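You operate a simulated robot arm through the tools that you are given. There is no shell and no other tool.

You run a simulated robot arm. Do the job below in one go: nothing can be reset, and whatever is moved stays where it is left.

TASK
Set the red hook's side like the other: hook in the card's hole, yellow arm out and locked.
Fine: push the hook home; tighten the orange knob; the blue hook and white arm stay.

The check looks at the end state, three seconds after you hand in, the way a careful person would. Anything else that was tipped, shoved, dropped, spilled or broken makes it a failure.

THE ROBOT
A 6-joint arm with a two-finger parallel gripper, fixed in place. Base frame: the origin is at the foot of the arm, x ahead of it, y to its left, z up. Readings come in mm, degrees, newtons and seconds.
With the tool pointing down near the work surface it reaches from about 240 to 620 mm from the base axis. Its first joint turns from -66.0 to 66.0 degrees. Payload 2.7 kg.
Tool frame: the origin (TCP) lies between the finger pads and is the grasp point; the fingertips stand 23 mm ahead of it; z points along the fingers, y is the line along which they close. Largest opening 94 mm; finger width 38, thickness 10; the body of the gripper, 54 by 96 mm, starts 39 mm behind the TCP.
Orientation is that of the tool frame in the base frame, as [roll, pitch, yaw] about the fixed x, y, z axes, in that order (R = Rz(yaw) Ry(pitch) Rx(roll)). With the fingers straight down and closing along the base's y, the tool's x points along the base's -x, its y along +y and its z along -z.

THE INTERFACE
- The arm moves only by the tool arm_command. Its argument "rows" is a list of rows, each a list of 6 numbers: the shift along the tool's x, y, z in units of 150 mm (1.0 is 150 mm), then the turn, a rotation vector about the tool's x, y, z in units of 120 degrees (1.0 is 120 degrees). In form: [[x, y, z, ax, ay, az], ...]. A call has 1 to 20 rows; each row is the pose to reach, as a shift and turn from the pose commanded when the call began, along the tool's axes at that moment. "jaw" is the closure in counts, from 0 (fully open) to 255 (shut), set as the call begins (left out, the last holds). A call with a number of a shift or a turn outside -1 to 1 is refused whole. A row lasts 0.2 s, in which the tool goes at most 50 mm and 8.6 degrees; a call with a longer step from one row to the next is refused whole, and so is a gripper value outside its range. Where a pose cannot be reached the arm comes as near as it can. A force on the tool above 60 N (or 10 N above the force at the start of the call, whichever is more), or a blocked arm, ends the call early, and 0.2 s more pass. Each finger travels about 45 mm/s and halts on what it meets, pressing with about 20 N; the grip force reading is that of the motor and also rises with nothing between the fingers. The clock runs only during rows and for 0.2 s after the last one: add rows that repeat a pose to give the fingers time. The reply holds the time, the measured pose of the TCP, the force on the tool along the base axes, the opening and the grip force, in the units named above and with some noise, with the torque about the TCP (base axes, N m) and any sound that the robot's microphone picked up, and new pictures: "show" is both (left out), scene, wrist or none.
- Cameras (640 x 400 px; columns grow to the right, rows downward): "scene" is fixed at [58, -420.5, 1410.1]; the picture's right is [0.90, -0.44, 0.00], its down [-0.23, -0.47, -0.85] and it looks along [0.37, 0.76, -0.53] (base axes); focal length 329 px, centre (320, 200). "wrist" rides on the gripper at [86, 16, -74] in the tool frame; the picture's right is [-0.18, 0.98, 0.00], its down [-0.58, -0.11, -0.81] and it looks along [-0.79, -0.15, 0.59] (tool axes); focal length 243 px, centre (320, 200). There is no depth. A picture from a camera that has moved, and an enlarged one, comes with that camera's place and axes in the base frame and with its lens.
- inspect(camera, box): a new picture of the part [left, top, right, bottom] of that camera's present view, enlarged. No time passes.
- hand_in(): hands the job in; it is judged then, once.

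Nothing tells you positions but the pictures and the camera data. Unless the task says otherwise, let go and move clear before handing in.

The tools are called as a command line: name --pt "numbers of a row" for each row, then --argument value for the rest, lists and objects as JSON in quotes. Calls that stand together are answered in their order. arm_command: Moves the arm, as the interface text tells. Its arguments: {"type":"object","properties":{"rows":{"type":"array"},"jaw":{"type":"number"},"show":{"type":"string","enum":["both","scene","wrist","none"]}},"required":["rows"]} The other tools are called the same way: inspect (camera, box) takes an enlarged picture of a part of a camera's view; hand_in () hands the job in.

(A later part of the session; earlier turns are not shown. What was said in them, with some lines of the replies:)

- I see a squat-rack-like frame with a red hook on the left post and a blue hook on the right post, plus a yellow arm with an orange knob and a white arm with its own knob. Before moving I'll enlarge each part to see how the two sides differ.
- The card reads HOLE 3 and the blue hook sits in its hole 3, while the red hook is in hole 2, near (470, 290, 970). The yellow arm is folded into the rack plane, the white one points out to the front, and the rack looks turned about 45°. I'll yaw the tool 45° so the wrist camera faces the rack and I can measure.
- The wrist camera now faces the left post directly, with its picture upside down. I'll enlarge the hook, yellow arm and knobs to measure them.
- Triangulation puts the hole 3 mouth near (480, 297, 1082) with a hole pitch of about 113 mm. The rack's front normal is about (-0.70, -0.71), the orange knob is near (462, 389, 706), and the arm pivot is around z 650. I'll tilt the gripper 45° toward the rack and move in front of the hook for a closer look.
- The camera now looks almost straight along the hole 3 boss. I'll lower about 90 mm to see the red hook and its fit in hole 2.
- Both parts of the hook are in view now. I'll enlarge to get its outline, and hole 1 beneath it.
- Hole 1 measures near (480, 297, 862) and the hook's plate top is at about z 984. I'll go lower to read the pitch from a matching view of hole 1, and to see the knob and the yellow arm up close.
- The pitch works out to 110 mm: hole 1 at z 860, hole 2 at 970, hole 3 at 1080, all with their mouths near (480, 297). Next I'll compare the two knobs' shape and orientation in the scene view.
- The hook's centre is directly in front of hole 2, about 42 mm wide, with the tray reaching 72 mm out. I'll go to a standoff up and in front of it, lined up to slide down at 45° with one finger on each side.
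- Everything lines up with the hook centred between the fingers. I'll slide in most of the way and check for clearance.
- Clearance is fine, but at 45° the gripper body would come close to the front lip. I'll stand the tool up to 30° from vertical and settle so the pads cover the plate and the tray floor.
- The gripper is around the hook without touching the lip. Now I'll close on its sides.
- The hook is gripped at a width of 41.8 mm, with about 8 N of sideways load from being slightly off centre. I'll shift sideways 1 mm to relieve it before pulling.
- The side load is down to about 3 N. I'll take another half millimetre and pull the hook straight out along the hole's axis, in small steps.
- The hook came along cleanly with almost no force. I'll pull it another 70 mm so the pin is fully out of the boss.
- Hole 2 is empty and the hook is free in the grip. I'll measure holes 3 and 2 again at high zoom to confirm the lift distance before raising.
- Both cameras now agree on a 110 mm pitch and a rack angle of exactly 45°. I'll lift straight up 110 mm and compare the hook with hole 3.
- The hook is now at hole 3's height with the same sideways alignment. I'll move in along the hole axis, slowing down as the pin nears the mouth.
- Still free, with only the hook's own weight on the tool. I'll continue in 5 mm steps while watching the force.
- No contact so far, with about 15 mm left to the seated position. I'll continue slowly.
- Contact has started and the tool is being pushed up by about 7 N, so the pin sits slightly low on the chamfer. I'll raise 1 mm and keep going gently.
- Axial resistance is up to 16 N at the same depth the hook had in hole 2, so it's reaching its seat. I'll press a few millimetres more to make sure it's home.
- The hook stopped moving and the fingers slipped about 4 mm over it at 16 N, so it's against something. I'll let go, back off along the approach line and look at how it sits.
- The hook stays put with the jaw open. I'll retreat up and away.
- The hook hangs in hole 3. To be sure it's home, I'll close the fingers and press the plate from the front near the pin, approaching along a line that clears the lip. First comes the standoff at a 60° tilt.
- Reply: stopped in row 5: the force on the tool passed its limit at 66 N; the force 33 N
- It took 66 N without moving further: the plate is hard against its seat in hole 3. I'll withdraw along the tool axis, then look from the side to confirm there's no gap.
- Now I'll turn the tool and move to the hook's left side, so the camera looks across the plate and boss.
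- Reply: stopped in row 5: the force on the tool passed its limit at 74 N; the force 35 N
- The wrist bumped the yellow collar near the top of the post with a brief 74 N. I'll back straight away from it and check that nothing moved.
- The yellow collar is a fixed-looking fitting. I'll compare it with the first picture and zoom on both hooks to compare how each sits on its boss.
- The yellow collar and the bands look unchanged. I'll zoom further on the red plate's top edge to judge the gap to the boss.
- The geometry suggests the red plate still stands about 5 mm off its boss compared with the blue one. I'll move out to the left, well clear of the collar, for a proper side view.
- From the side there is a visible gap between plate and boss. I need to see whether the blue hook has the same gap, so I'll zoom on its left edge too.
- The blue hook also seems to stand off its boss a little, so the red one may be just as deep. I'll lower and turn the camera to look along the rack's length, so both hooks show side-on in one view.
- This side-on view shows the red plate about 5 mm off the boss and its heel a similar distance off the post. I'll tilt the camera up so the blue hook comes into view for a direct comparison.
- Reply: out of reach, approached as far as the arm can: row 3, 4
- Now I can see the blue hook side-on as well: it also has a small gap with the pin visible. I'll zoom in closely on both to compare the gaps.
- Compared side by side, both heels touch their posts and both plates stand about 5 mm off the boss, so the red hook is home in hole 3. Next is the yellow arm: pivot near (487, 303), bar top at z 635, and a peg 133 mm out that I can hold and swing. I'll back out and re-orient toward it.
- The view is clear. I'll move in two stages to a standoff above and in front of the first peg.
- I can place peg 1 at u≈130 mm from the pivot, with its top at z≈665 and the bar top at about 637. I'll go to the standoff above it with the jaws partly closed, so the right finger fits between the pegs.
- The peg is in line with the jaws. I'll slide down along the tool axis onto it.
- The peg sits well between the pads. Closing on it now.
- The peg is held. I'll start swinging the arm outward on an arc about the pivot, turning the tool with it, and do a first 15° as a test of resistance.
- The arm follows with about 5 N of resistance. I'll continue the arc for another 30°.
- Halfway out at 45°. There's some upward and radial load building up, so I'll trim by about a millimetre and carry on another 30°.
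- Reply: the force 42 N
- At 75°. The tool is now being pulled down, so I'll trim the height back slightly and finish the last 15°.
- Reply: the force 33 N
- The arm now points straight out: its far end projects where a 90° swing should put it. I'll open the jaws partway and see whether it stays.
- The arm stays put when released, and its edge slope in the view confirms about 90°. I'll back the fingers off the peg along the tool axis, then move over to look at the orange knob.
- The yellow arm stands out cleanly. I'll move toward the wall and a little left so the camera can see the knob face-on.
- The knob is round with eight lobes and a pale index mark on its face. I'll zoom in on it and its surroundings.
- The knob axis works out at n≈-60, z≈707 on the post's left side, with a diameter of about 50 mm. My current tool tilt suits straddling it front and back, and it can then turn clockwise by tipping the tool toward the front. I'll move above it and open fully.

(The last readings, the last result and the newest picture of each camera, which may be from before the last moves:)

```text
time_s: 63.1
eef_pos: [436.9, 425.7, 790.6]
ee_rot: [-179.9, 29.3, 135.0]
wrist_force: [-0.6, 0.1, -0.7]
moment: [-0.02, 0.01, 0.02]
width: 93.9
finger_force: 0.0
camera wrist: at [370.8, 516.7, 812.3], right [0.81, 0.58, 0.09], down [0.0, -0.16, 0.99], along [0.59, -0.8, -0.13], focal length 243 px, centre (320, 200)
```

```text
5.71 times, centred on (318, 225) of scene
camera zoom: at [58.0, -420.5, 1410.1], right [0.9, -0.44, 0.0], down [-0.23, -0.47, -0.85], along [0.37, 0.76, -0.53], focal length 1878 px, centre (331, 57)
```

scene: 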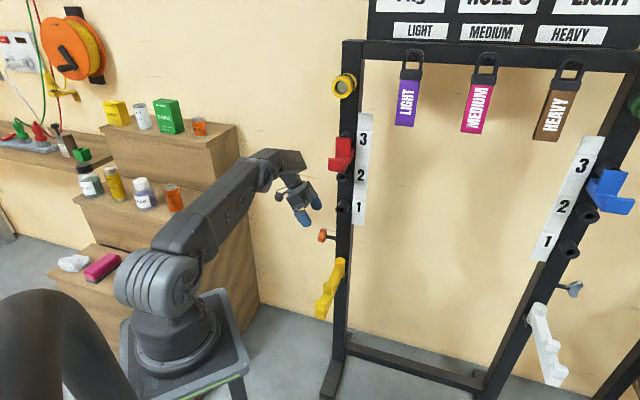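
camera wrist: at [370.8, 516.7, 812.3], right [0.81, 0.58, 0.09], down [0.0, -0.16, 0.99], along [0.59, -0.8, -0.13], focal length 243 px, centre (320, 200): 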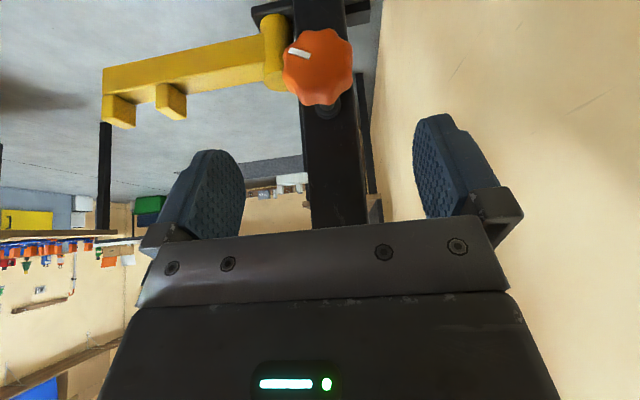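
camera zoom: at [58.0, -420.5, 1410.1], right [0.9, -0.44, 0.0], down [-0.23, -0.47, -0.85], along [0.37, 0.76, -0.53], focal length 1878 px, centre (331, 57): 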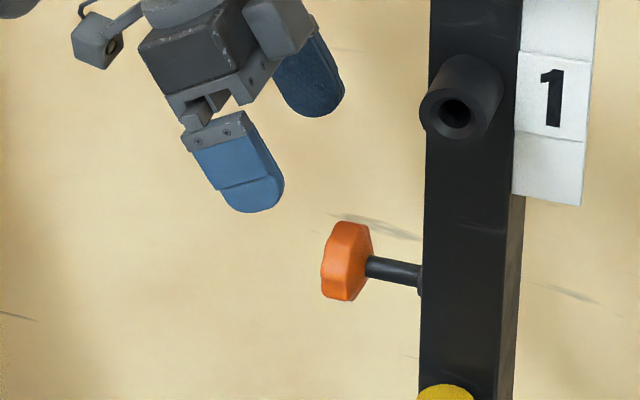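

TCP is directly on the approach line to the knob centre (u≈-72, n≈-60, z≈700). I'll slide down over it with the fingers front and back.

arm_command --pt "0 0 0.1 0 0 0" --pt "0 0 0.2 0 0 0" --pt "0 0 0.3 0 0 0" --pt "0 0 0.4 0 0 0" --pt "0 0 0.48 0 0 0" --pt "0 0 0.48 0 0 0"

inspect --camera "wrist" --box '[160, 40, 500, 240]'

inspect --camera "scene" --box '[270, 200, 366, 260]'

```text
time_s: 64.5
eef_pos: [463.4, 402.3, 726.6]
ee_rot: [180.0, 29.2, 135.0]
wrist_force: [0.0, 0.2, -0.9]
moment: [-0.02, 0.0, -0.01]
width: 94.0
finger_force: 0.0
camera wrist: at [395.9, 492.8, 748.7], right [0.81, 0.58, 0.09], down [0.0, -0.16, 0.99], along [0.59, -0.8, -0.13], focal length 243 px, centre (320, 200)
```

scene: 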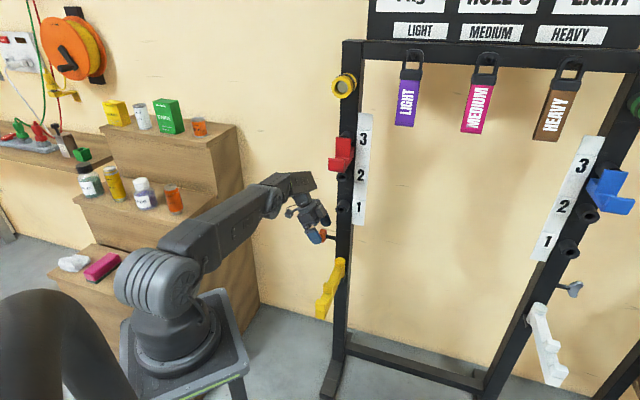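
wrist: 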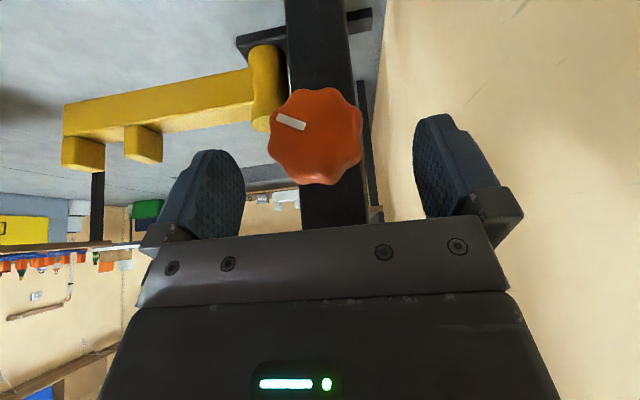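

```text
1.88 times, centred on (330, 140) of wrist
camera zoom: at [395.9, 492.8, 748.7], right [0.81, 0.58, 0.09], down [0.0, -0.16, 0.99], along [0.59, -0.8, -0.13], focal length 457 px, centre (301, 313)
```

zoom: 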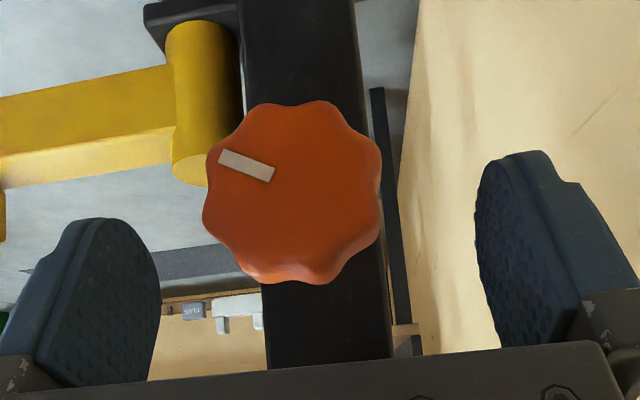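

```text
6.67 times, centred on (318, 230) of scene
camera zoom: at [58.0, -420.5, 1410.1], right [0.9, -0.44, 0.0], down [-0.23, -0.47, -0.85], along [0.37, 0.76, -0.53], focal length 2191 px, centre (333, 0)
```

zoom: 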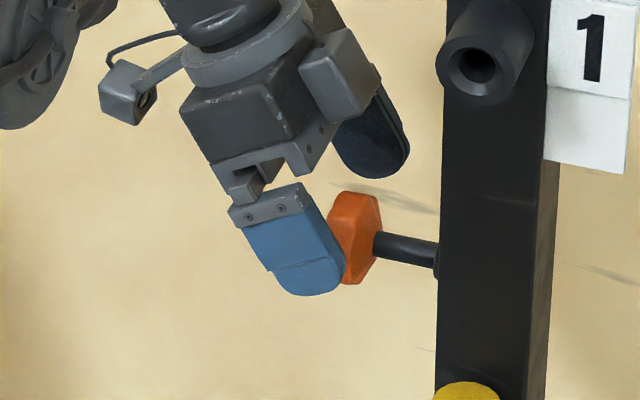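

Aligned. The index mark points forward and about 20° below horizontal. I'll advance the last 31 mm and close on the knob.

arm_command --pt "0 0 0.07 0 0 0" --pt "0 0 0.14 0 0 0" --pt "0 0 0.207 0 0 0" --pt "0 0 0.207 0 0 0" --show "wrist"

inspect --camera "scene" --box '[270, 200, 366, 260]'

```text
time_s: 65.5
eef_pos: [471.5, 392.4, 697.5]
ee_rot: [179.9, 29.2, 135.0]
wrist_force: [0.1, 0.1, -0.3]
moment: [-0.01, -0.01, -0.01]
width: 93.8
finger_force: 0.0
camera wrist: at [404.3, 481.5, 721.1], right [0.81, 0.58, 0.09], down [0.0, -0.16, 0.99], along [0.59, -0.8, -0.13], focal length 243 px, centre (320, 200)
```

wrist: 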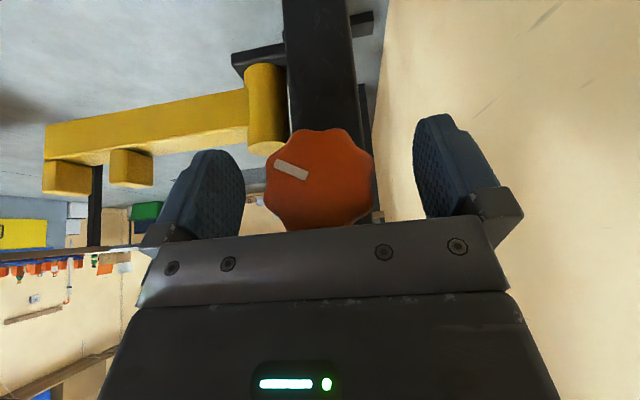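

```text
6.67 times, centred on (318, 230) of scene
camera zoom: at [58.0, -420.5, 1410.1], right [0.9, -0.44, 0.0], down [-0.23, -0.47, -0.85], along [0.37, 0.76, -0.53], focal length 2191 px, centre (333, 0)
```

zoom: 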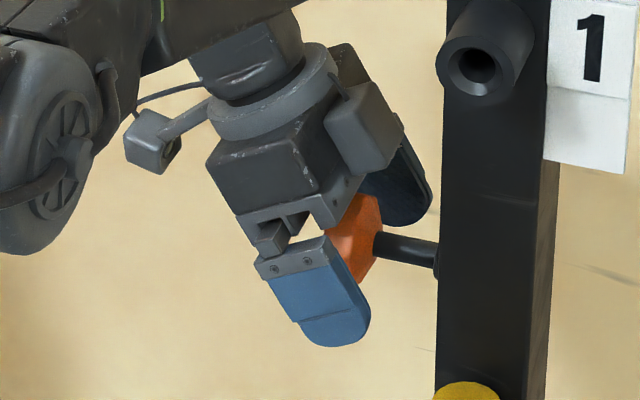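

arm_command --pt "0 0 0 0 0 0" --pt "0 0 0 0 0 0" --pt "0 0 0 0 0 0" --pt "0 0 0 0 0 0" --pt "0 0 0 0 0 0" --jaw 255 --show "wrist"

```text
time_s: 66.7
eef_pos: [470.6, 391.0, 698.6]
ee_rot: [179.8, 29.1, 135.0]
wrist_force: [8.9, 6.9, -3.2]
moment: [0.0, 0.0, -0.03]
width: 49.4
finger_force: 44.7
camera wrist: at [404.6, 482.0, 721.4], right [0.81, 0.58, 0.09], down [0.0, -0.16, 0.99], along [0.59, -0.8, -0.13], focal length 243 px, centre (320, 200)
```

wrist: 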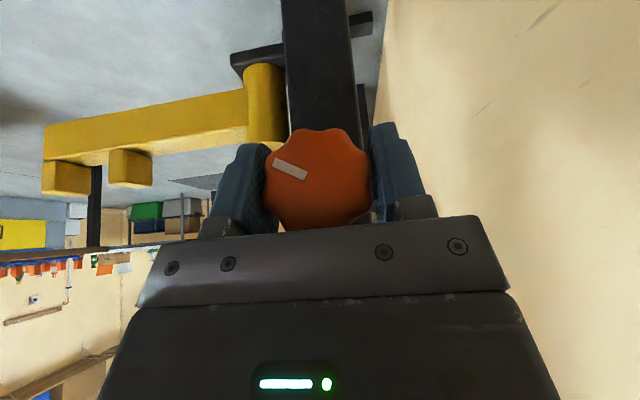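

Gripped at 49.4 mm. I'll trim 1.5 mm sideways and turn the knob clockwise a first 16°, watching the torque.

arm_command --pt "0 0.01 0 0 0 0" --pt "0 0.01 0 -0.0291 0 0.0163" --pt "0 0.01 0 -0.0582 0 0.0325" --pt "0 0.01 0 -0.0873 0 0.0488" --pt "0 0.01 0 -0.1164 0 0.065" --pt "0 0.01 0 -0.1164 0 0.065"

```text
time_s: 68.1
eef_pos: [472.0, 392.1, 698.2]
ee_rot: [161.9, 27.9, 126.3]
wrist_force: [-37.4, -5.4, 22.7]
moment: [-0.01, -0.14, -0.25]
width: 49.5
finger_force: 44.8
camera wrist: at [400.2, 477.6, 724.9], right [0.76, 0.54, 0.36], down [-0.18, -0.35, 0.92], along [0.62, -0.77, -0.17], focal length 243 px, centre (320, 200)
```

scene: 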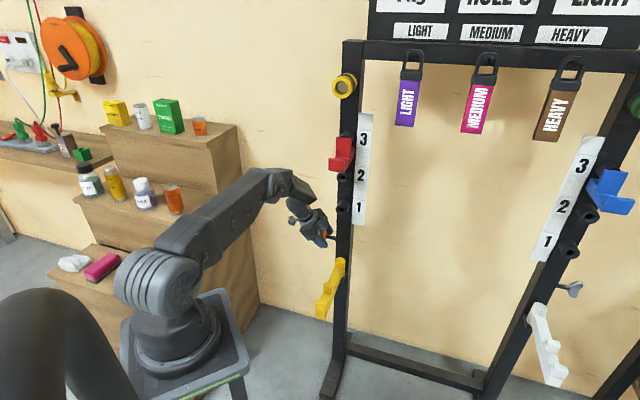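
wrist: 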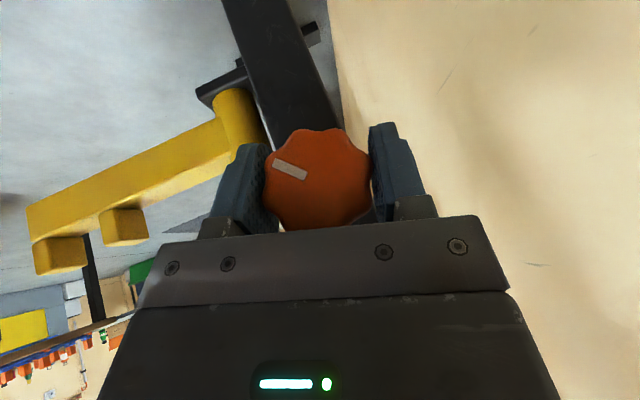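

The knob turned together with the grip. There's some side load from small misalignment, so I'll relieve it and turn another 16°.

arm_command --pt "0.0038 -0.011 -0.0137 0 0 0" --pt "0.0038 -0.011 -0.0137 0 0 0" --show "none"

```text
time_s: 68.7
eef_pos: [470.7, 391.1, 697.8]
ee_rot: [161.7, 27.9, 126.3]
wrist_force: [5.3, 21.0, -19.7]
moment: [0.01, -0.01, -0.34]
width: 49.6
finger_force: 44.9
```

arm_command --pt "0.0092 0.0039 0.0001 0 0 0" --pt "0.0092 0.0039 0.0001 -0.0291 0 0.0163" --pt "0.0092 0.0039 0.0001 -0.0582 0 0.0325" --pt "0.0092 0.0039 0.0001 -0.0873 0 0.0488" --pt "0.0092 0.0039 0.0001 -0.1164 0 0.065" --pt "0.0092 0.0039 0.0001 -0.1164 0 0.065" --show "wrist"

```text
time_s: 70.1
eef_pos: [471.0, 391.9, 698.2]
ee_rot: [144.5, 24.6, 118.4]
wrist_force: [12.3, 3.8, -13.5]
moment: [-0.1, -0.15, 0.38]
width: 49.6
finger_force: 45.7
camera wrist: at [395.1, 472.5, 726.5], right [0.67, 0.44, 0.6], down [-0.36, -0.51, 0.78], along [0.65, -0.73, -0.19], focal length 243 px, centre (320, 200)
```

wrist: 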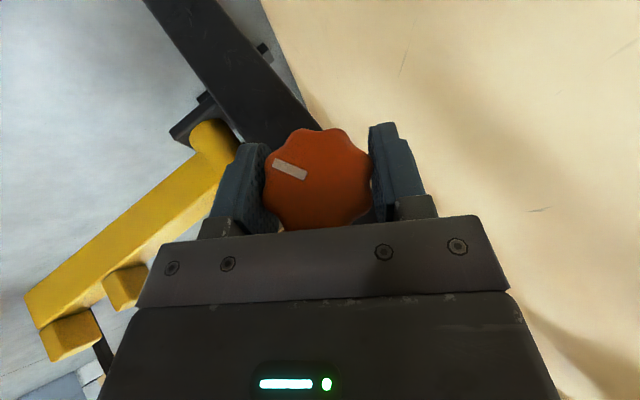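

It's turning freely at 32° with little torque. I'll trim and continue 24° more.

arm_command --pt "-0.002 0.0012 0.0047 0 0 0" --pt "-0.002 0.0012 0.0047 -0.0291 0 0.0163" --pt "-0.002 0.0012 0.0047 -0.0582 0 0.0325" --pt "-0.002 0.0012 0.0047 -0.0873 0 0.0488" --pt "-0.002 0.0012 0.0047 -0.1164 0 0.065" --pt "-0.002 0.0012 0.0047 -0.1455 0 0.0813" --pt "-0.002 0.0012 0.0047 -0.1746 0 0.0975" --pt "-0.002 0.0012 0.0047 -0.1746 0 0.0975" --show "wrist"

```text
time_s: 71.9
eef_pos: [471.4, 393.0, 699.6]
ee_rot: [120.4, 15.9, 110.2]
wrist_force: [19.7, 16.9, -11.1]
moment: [-0.17, -0.23, -0.38]
width: 49.7
finger_force: 45.5
camera wrist: at [386.7, 464.3, 725.6], right [0.45, 0.22, 0.87], down [-0.54, -0.7, 0.46], along [0.71, -0.67, -0.2], focal length 243 px, centre (320, 200)
```

wrist: 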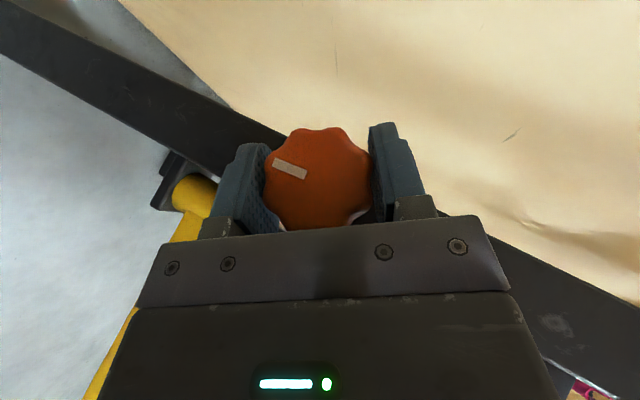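

arm_command --pt "0.0018 0.0017 0.006 0 0 0" --pt "0.0018 0.0017 0.006 -0.0291 0 0.0163" --pt "0.0018 0.0017 0.006 -0.0582 0 0.0325" --pt "0.0018 0.0017 0.006 -0.0873 0 0.0488" --pt "0.0018 0.0017 0.006 -0.1164 0 0.065" --pt "0.0018 0.0017 0.006 -0.1455 0 0.0813" --pt "0.0018 0.0017 0.006 -0.1746 0 0.0975" --pt "0.0018 0.0017 0.006 -0.1746 0 0.0975"

```text
time_s: 73.7
eef_pos: [473.0, 393.1, 699.5]
ee_rot: [98.4, 4.6, 106.0]
wrist_force: [16.2, 7.0, 16.5]
moment: [-0.94, 1.29, -0.31]
width: 49.0
finger_force: 45.0
camera wrist: at [381.6, 459.2, 719.3], right [0.17, -0.06, 0.98], down [-0.62, -0.78, 0.06], along [0.77, -0.62, -0.17], focal length 243 px, centre (320, 200)
```

scene: 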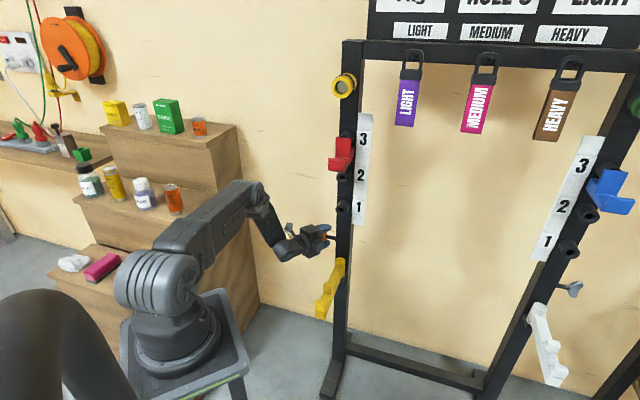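
wrist: 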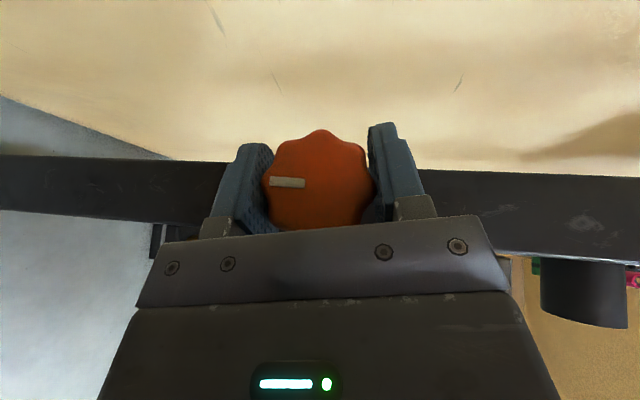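

The torque has jumped to about 1.6 N·m and the grip slipped on the last part, while the index mark now points straight down. That feels like the tight stop. I'll open, swing back, re-grip and try once more to confirm.

arm_command --pt "0 0 0 0 0 0" --pt "0 0 0 0 0 0" --pt "0 0 0 0 0 0" --pt "0 0 0 0 0 0" --jaw 0 --show "wrist"

inspect --camera "wrist" --box '[240, 110, 400, 230]'

```text
time_s: 74.7
eef_pos: [472.6, 393.7, 697.2]
ee_rot: [98.9, 4.9, 106.2]
wrist_force: [-0.8, -0.1, -0.4]
moment: [-0.05, 0.01, 0.03]
width: 93.9
finger_force: 0.0
camera wrist: at [380.3, 458.4, 717.1], right [0.17, -0.05, 0.98], down [-0.62, -0.78, 0.07], along [0.77, -0.62, -0.17], focal length 243 px, centre (320, 200)
```

wrist: 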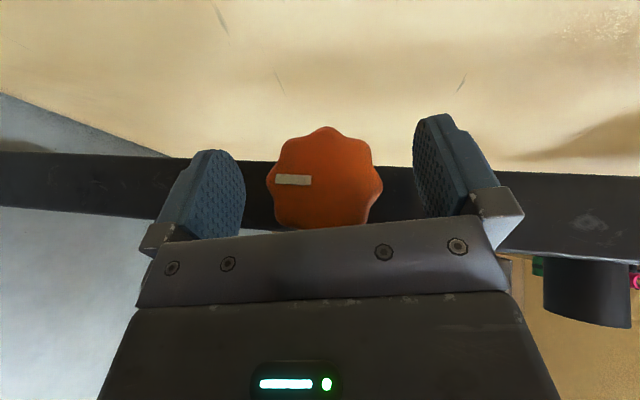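

```text
3.33 times, centred on (320, 170) of wrist
camera zoom: at [380.3, 458.4, 717.1], right [0.17, -0.05, 0.98], down [-0.62, -0.78, 0.07], along [0.77, -0.62, -0.17], focal length 809 px, centre (320, 300)
```

zoom: 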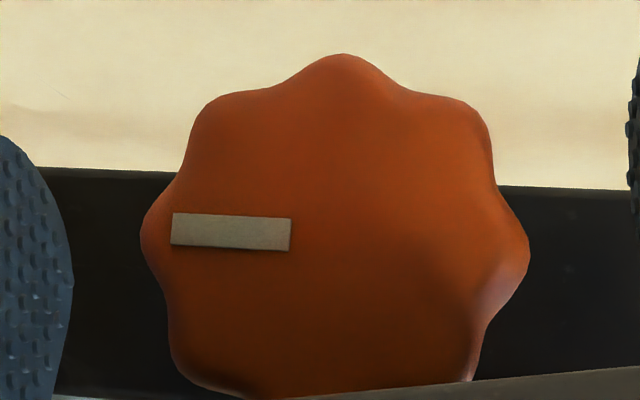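

The index mark now points straight down, parallel to the post, about 70° from where it began. I'll swing the open jaws back 55° and re-grip to test whether it will turn any further.

arm_command --pt "-0.0054 0.0048 -0.0096 0.05 0 -0.028" --pt "-0.0054 0.0048 -0.0096 0.1 0 -0.0559" --pt "-0.0054 0.0048 -0.0096 0.15 0 -0.0839" --pt "-0.0054 0.0048 -0.0096 0.2 0 -0.1118" --pt "-0.0054 0.0048 -0.0096 0.25 0 -0.1398" --pt "-0.0054 0.0048 -0.0096 0.3 0 -0.1678" --pt "-0.0054 0.0048 -0.0096 0.35 0 -0.1957" --pt "-0.0054 0.0048 -0.0096 0.4 0 -0.2237" --pt "-0.0054 0.0048 -0.0096 0.4 0 -0.2237" --show "wrist"

```text
time_s: 76.7
eef_pos: [471.9, 392.4, 698.4]
ee_rot: [152.0, 26.2, 121.7]
wrist_force: [0.5, -0.2, 0.4]
moment: [0.03, 0.02, -0.01]
width: 93.9
finger_force: 0.0
camera wrist: at [397.1, 474.8, 725.9], right [0.72, 0.49, 0.5], down [-0.28, -0.44, 0.85], along [0.64, -0.75, -0.18], focal length 243 px, centre (320, 200)
```

wrist: 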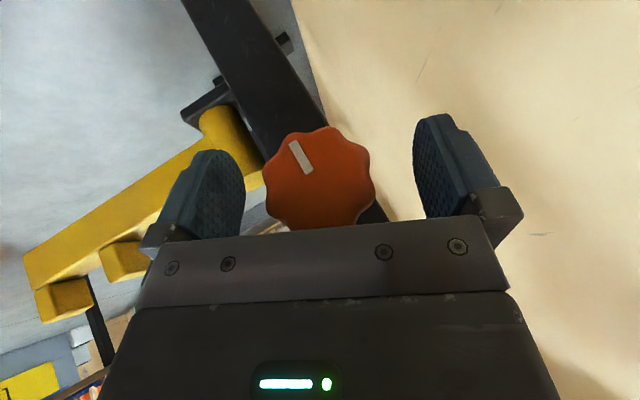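

arm_command --pt "0 0 0 0 0 0" --pt "0 0 0 0 0 0" --pt "0 0 0 0 0 0" --pt "0 0 0 0 0 0" --pt "0 0 0 0 0 0" --jaw 255 --show "wrist"

```text
time_s: 77.9
eef_pos: [471.1, 392.2, 698.5]
ee_rot: [151.9, 26.3, 121.8]
wrist_force: [1.1, -0.1, -0.5]
moment: [-0.02, 0.05, 0.0]
width: 49.3
finger_force: 45.0
camera wrist: at [397.0, 475.0, 726.0], right [0.72, 0.49, 0.5], down [-0.28, -0.45, 0.85], along [0.64, -0.75, -0.18], focal length 243 px, centre (320, 200)
```

wrist: 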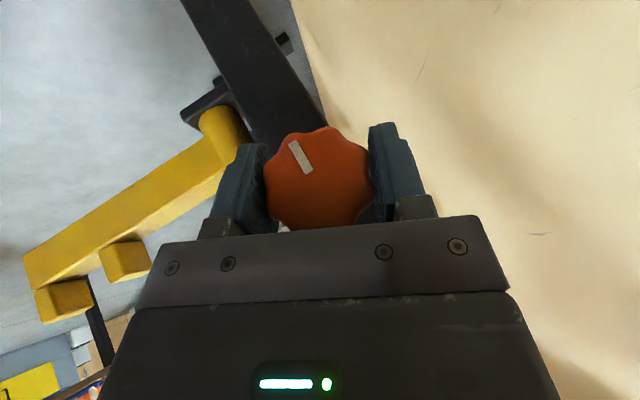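

The re-grip is well centred with near-zero load. Now I'll turn clockwise another 16° and read the torque.

arm_command --pt "0 0 0 -0.0146 0 0.0081" --pt "0 0 0 -0.0291 0 0.0163" --pt "0 0 0 -0.0437 0 0.0244" --pt "0 0 0 -0.0582 0 0.0325" --show "wrist"

```text
time_s: 78.9
eef_pos: [471.5, 392.3, 698.7]
ee_rot: [143.3, 24.1, 118.2]
wrist_force: [-4.7, 6.8, 1.0]
moment: [-0.24, 0.16, 0.18]
width: 48.3
finger_force: 45.5
camera wrist: at [394.2, 471.9, 727.1], right [0.66, 0.44, 0.61], down [-0.36, -0.53, 0.77], along [0.66, -0.73, -0.19], focal length 243 px, centre (320, 200)
```

wrist: 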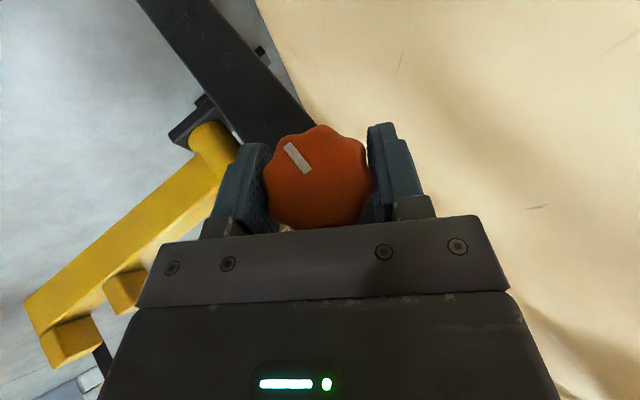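

arm_command --pt "0 0 0 -0.0146 0 0.0081" --pt "0 0 0 -0.0291 0 0.0163" --pt "0 0 0 -0.0437 0 0.0244" --pt "0 0 0 -0.0582 0 0.0325" --pt "0 0 0 -0.0728 0 0.0406" --pt "0 0 0 -0.0873 0 0.0488" --show "wrist"

inspect --camera "wrist" --box '[160, 0, 400, 230]'

```text
time_s: 80.3
eef_pos: [473.5, 390.8, 698.8]
ee_rot: [131.0, 20.2, 113.3]
wrist_force: [4.7, 14.1, 4.1]
moment: [-0.83, 1.26, -0.7]
width: 48.8
finger_force: 45.1
camera wrist: at [390.9, 466.9, 727.1], right [0.56, 0.33, 0.76], down [-0.47, -0.63, 0.62], along [0.68, -0.7, -0.2], focal length 243 px, centre (320, 200)
```

wrist: 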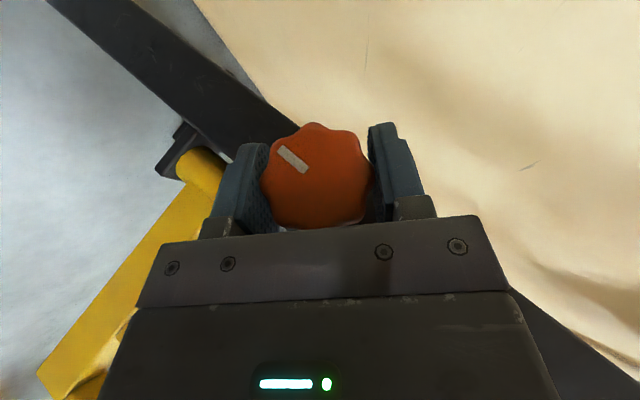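

```text
1.74 times, centred on (280, 115) of wrist
camera zoom: at [390.9, 466.9, 727.1], right [0.56, 0.33, 0.76], down [-0.47, -0.63, 0.62], along [0.68, -0.7, -0.2], focal length 422 px, centre (390, 348)
```

zoom: 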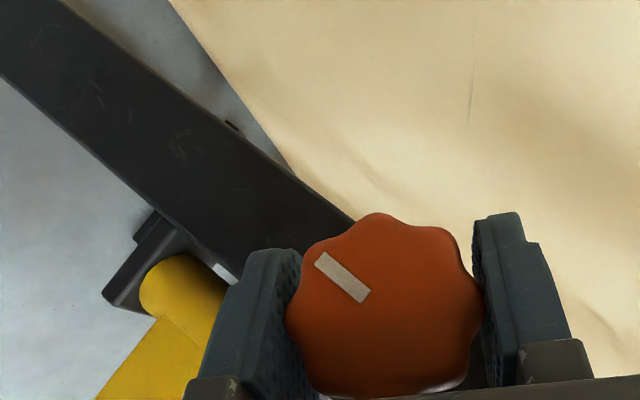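

The knob will not turn past this point even at 1.5 N·m: the mark stays pointing straight down while the grip slips, so it's tight. I'll open and back away along the tool axis.

arm_command --pt "0 0 0 0 0 0" --pt "0 0 0 0 0 0" --pt "0 0 0 0 0 0" --pt "0 0 0 0 0 0" --pt "0 0 0 0 0 0" --jaw 0 --show "none"

arm_command --pt "0 0 -0.08 0 0 0" --pt "0 0 -0.18 0 0 0" --pt "0 0 -0.3 0 0 0" --pt "0 0 -0.45 0 0 0" --pt "0 0 -0.6 0 0 0" --pt "0 0 -0.75 0 0 0" --pt "0 0 -0.9 0 0 0" --pt "0 0 -0.9 0 0 0"

inspect --camera "wrist" --box '[160, 0, 480, 230]'

inspect --camera "scene" --box '[290, 110, 400, 330]'

```text
time_s: 81.5
eef_pos: [470.4, 390.7, 700.2]
ee_rot: [131.1, 20.2, 113.4]
wrist_force: [0.0, 0.4, -0.8]
moment: [-0.02, 0.02, -0.02]
width: 94.0
finger_force: 0.1
```

```text
time_s: 83.3
eef_pos: [366.7, 377.9, 783.5]
ee_rot: [131.0, 20.2, 113.4]
wrist_force: [0.7, -0.5, -1.0]
moment: [0.01, 0.0, 0.0]
width: 93.9
finger_force: 0.0
camera wrist: at [285.3, 454.5, 811.0], right [0.56, 0.33, 0.76], down [-0.47, -0.63, 0.62], along [0.68, -0.7, -0.2], focal length 243 px, centre (320, 200)
```

scene: 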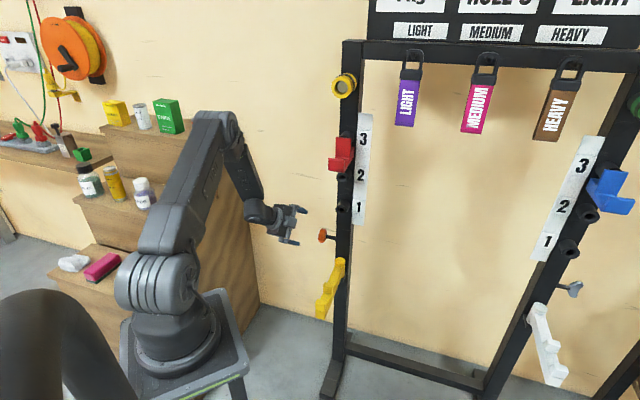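
wrist: 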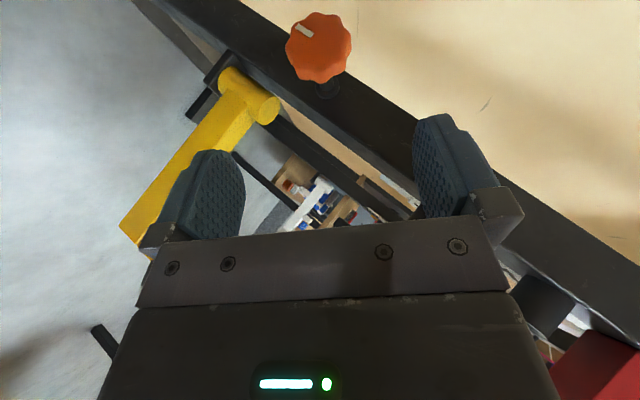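

```text
1.74 times, centred on (320, 115) of wrist
camera zoom: at [285.3, 454.5, 811.0], right [0.56, 0.33, 0.76], down [-0.47, -0.63, 0.62], along [0.68, -0.7, -0.2], focal length 422 px, centre (320, 348)
```

zoom: 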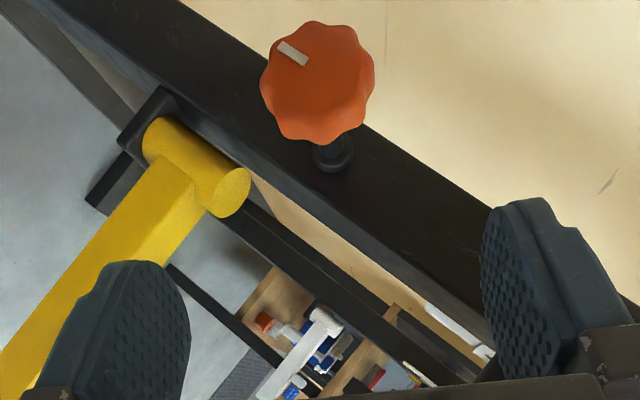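

```text
1.82 times, centred on (345, 220) of scene
camera zoom: at [58.0, -420.5, 1410.1], right [0.9, -0.44, 0.0], down [-0.23, -0.47, -0.85], along [0.37, 0.76, -0.53], focal length 598 px, centre (274, 164)
```

zoom: 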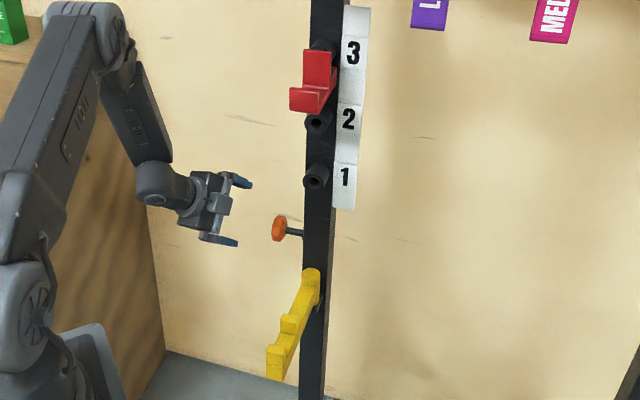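

Everything is released. I'll check the final yellow arm angle against the white arm, and the hook and other items once more.

inspect --camera "scene" --box '[300, 250, 380, 325]'

inspect --camera "scene" --box '[500, 290, 596, 390]'

inspect --camera "scene" --box '[310, 120, 374, 180]'

inspect --camera "scene" --box '[0, 0, 330, 300]'

```text
5.33 times, centred on (340, 288) of scene
camera zoom: at [58.0, -420.5, 1410.1], right [0.9, -0.44, 0.0], down [-0.23, -0.47, -0.85], along [0.37, 0.76, -0.53], focal length 1753 px, centre (213, -267)
```

zoom: 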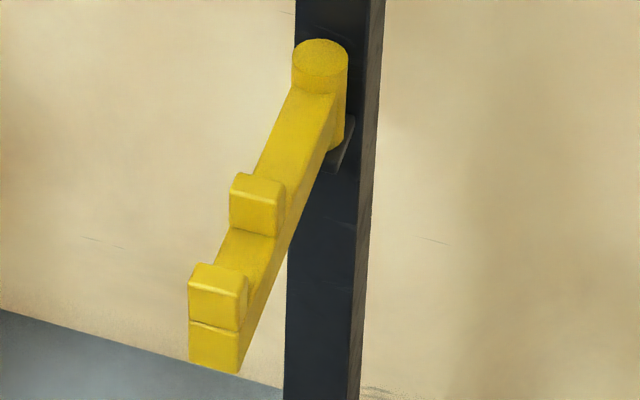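

```text
4.00 times, centred on (548, 340) of scene
camera zoom: at [58.0, -420.5, 1410.1], right [0.9, -0.44, 0.0], down [-0.23, -0.47, -0.85], along [0.37, 0.76, -0.53], focal length 1314 px, centre (-592, -360)
```

zoom: 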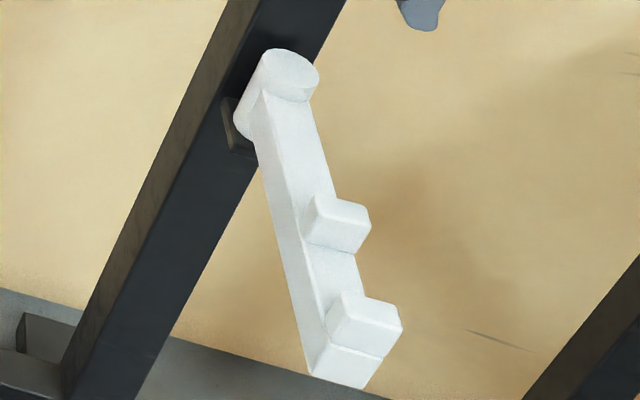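

```text
6.67 times, centred on (342, 150) of scene
camera zoom: at [58.0, -420.5, 1410.1], right [0.9, -0.44, 0.0], down [-0.23, -0.47, -0.85], along [0.37, 0.76, -0.53], focal length 2191 px, centre (173, 533)
```

zoom: 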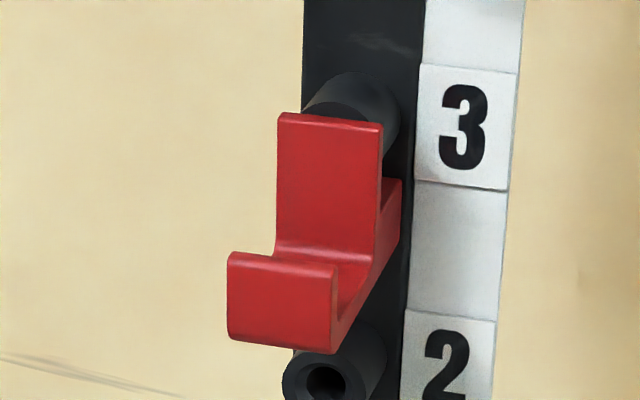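

```text
1.33 times, centred on (165, 150) of scene
camera zoom: at [58.0, -420.5, 1410.1], right [0.9, -0.44, 0.0], down [-0.23, -0.47, -0.85], along [0.37, 0.76, -0.53], focal length 438 px, centre (527, 267)
```

zoom: 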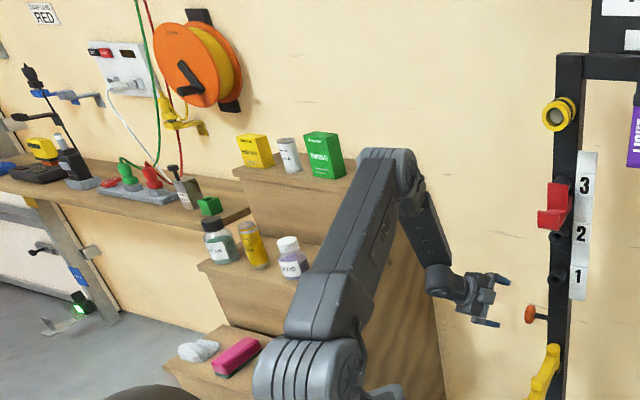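

The arm angles match to within about a degree, the red hook sits square in hole 3, and the blue hook, white arm, bands and collar look unchanged. I'll back off a little further and take a last look.

arm_command --pt "0 0 -0.1 0 0 0" --pt "0 0 -0.2 0 0 0" --pt "0 0 -0.3 0 0 0" --pt "0 0 -0.4 0 0 0" --pt "0 0 -0.5 0 0 0" --pt "0 0 -0.5 0 0 0"

```text
time_s: 84.7
eef_pos: [318.3, 369.7, 830.2]
ee_rot: [131.2, 20.2, 113.3]
wrist_force: [0.0, 0.0, 0.5]
moment: [-0.01, 0.0, 0.0]
width: 93.9
finger_force: 0.1
out of reach, approached as far as the arm can: row 5, 6
camera wrist: at [236.0, 445.7, 858.0], right [0.56, 0.33, 0.76], down [-0.47, -0.63, 0.62], along [0.68, -0.7, -0.2], focal length 243 px, centre (320, 200)
```

scene: 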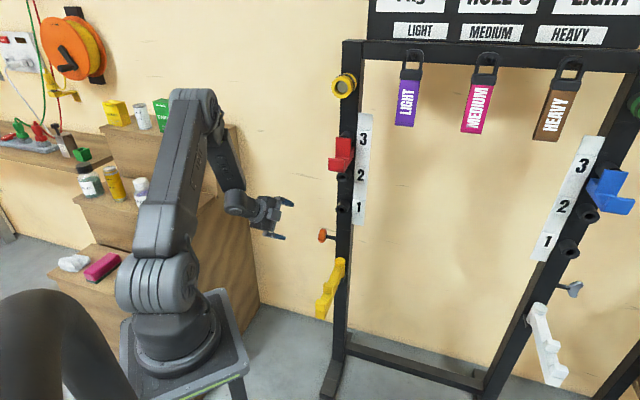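
wrist: 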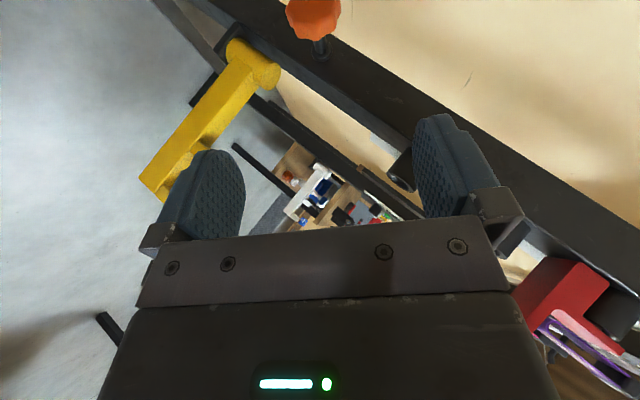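

The red hook is home in hole 3, the yellow arm stands out like the white one, and the orange knob is tight. The gripper is clear and nothing else looks disturbed, so I'm handing in.

hand_in

```text
The job is handed in.
```

I've handed the job in with the red hook's side set to match the other; I haven't seen the result of the check.

- **Red hook:** moved from hole 2 to hole 3, the hole on the card. It took a 66 N push without moving further. Seen from the side, it sits as deep as the blue one.
- **Yellow arm:** swung out 90°, within about a degree of the white arm's angle by my measurement.
- **Orange knob:** turned clockwise about 70°, until it would not go further at about 1.5 N·m. I did not push on the arm afterwards to test the lock.
- **Everything else:** the blue hook, white arm and hanging bands look as they did at the start.

The wrist bumped the yellow collar near the top of the left post once, at about 74 N. The collar looked unmoved in the picture afterwards.
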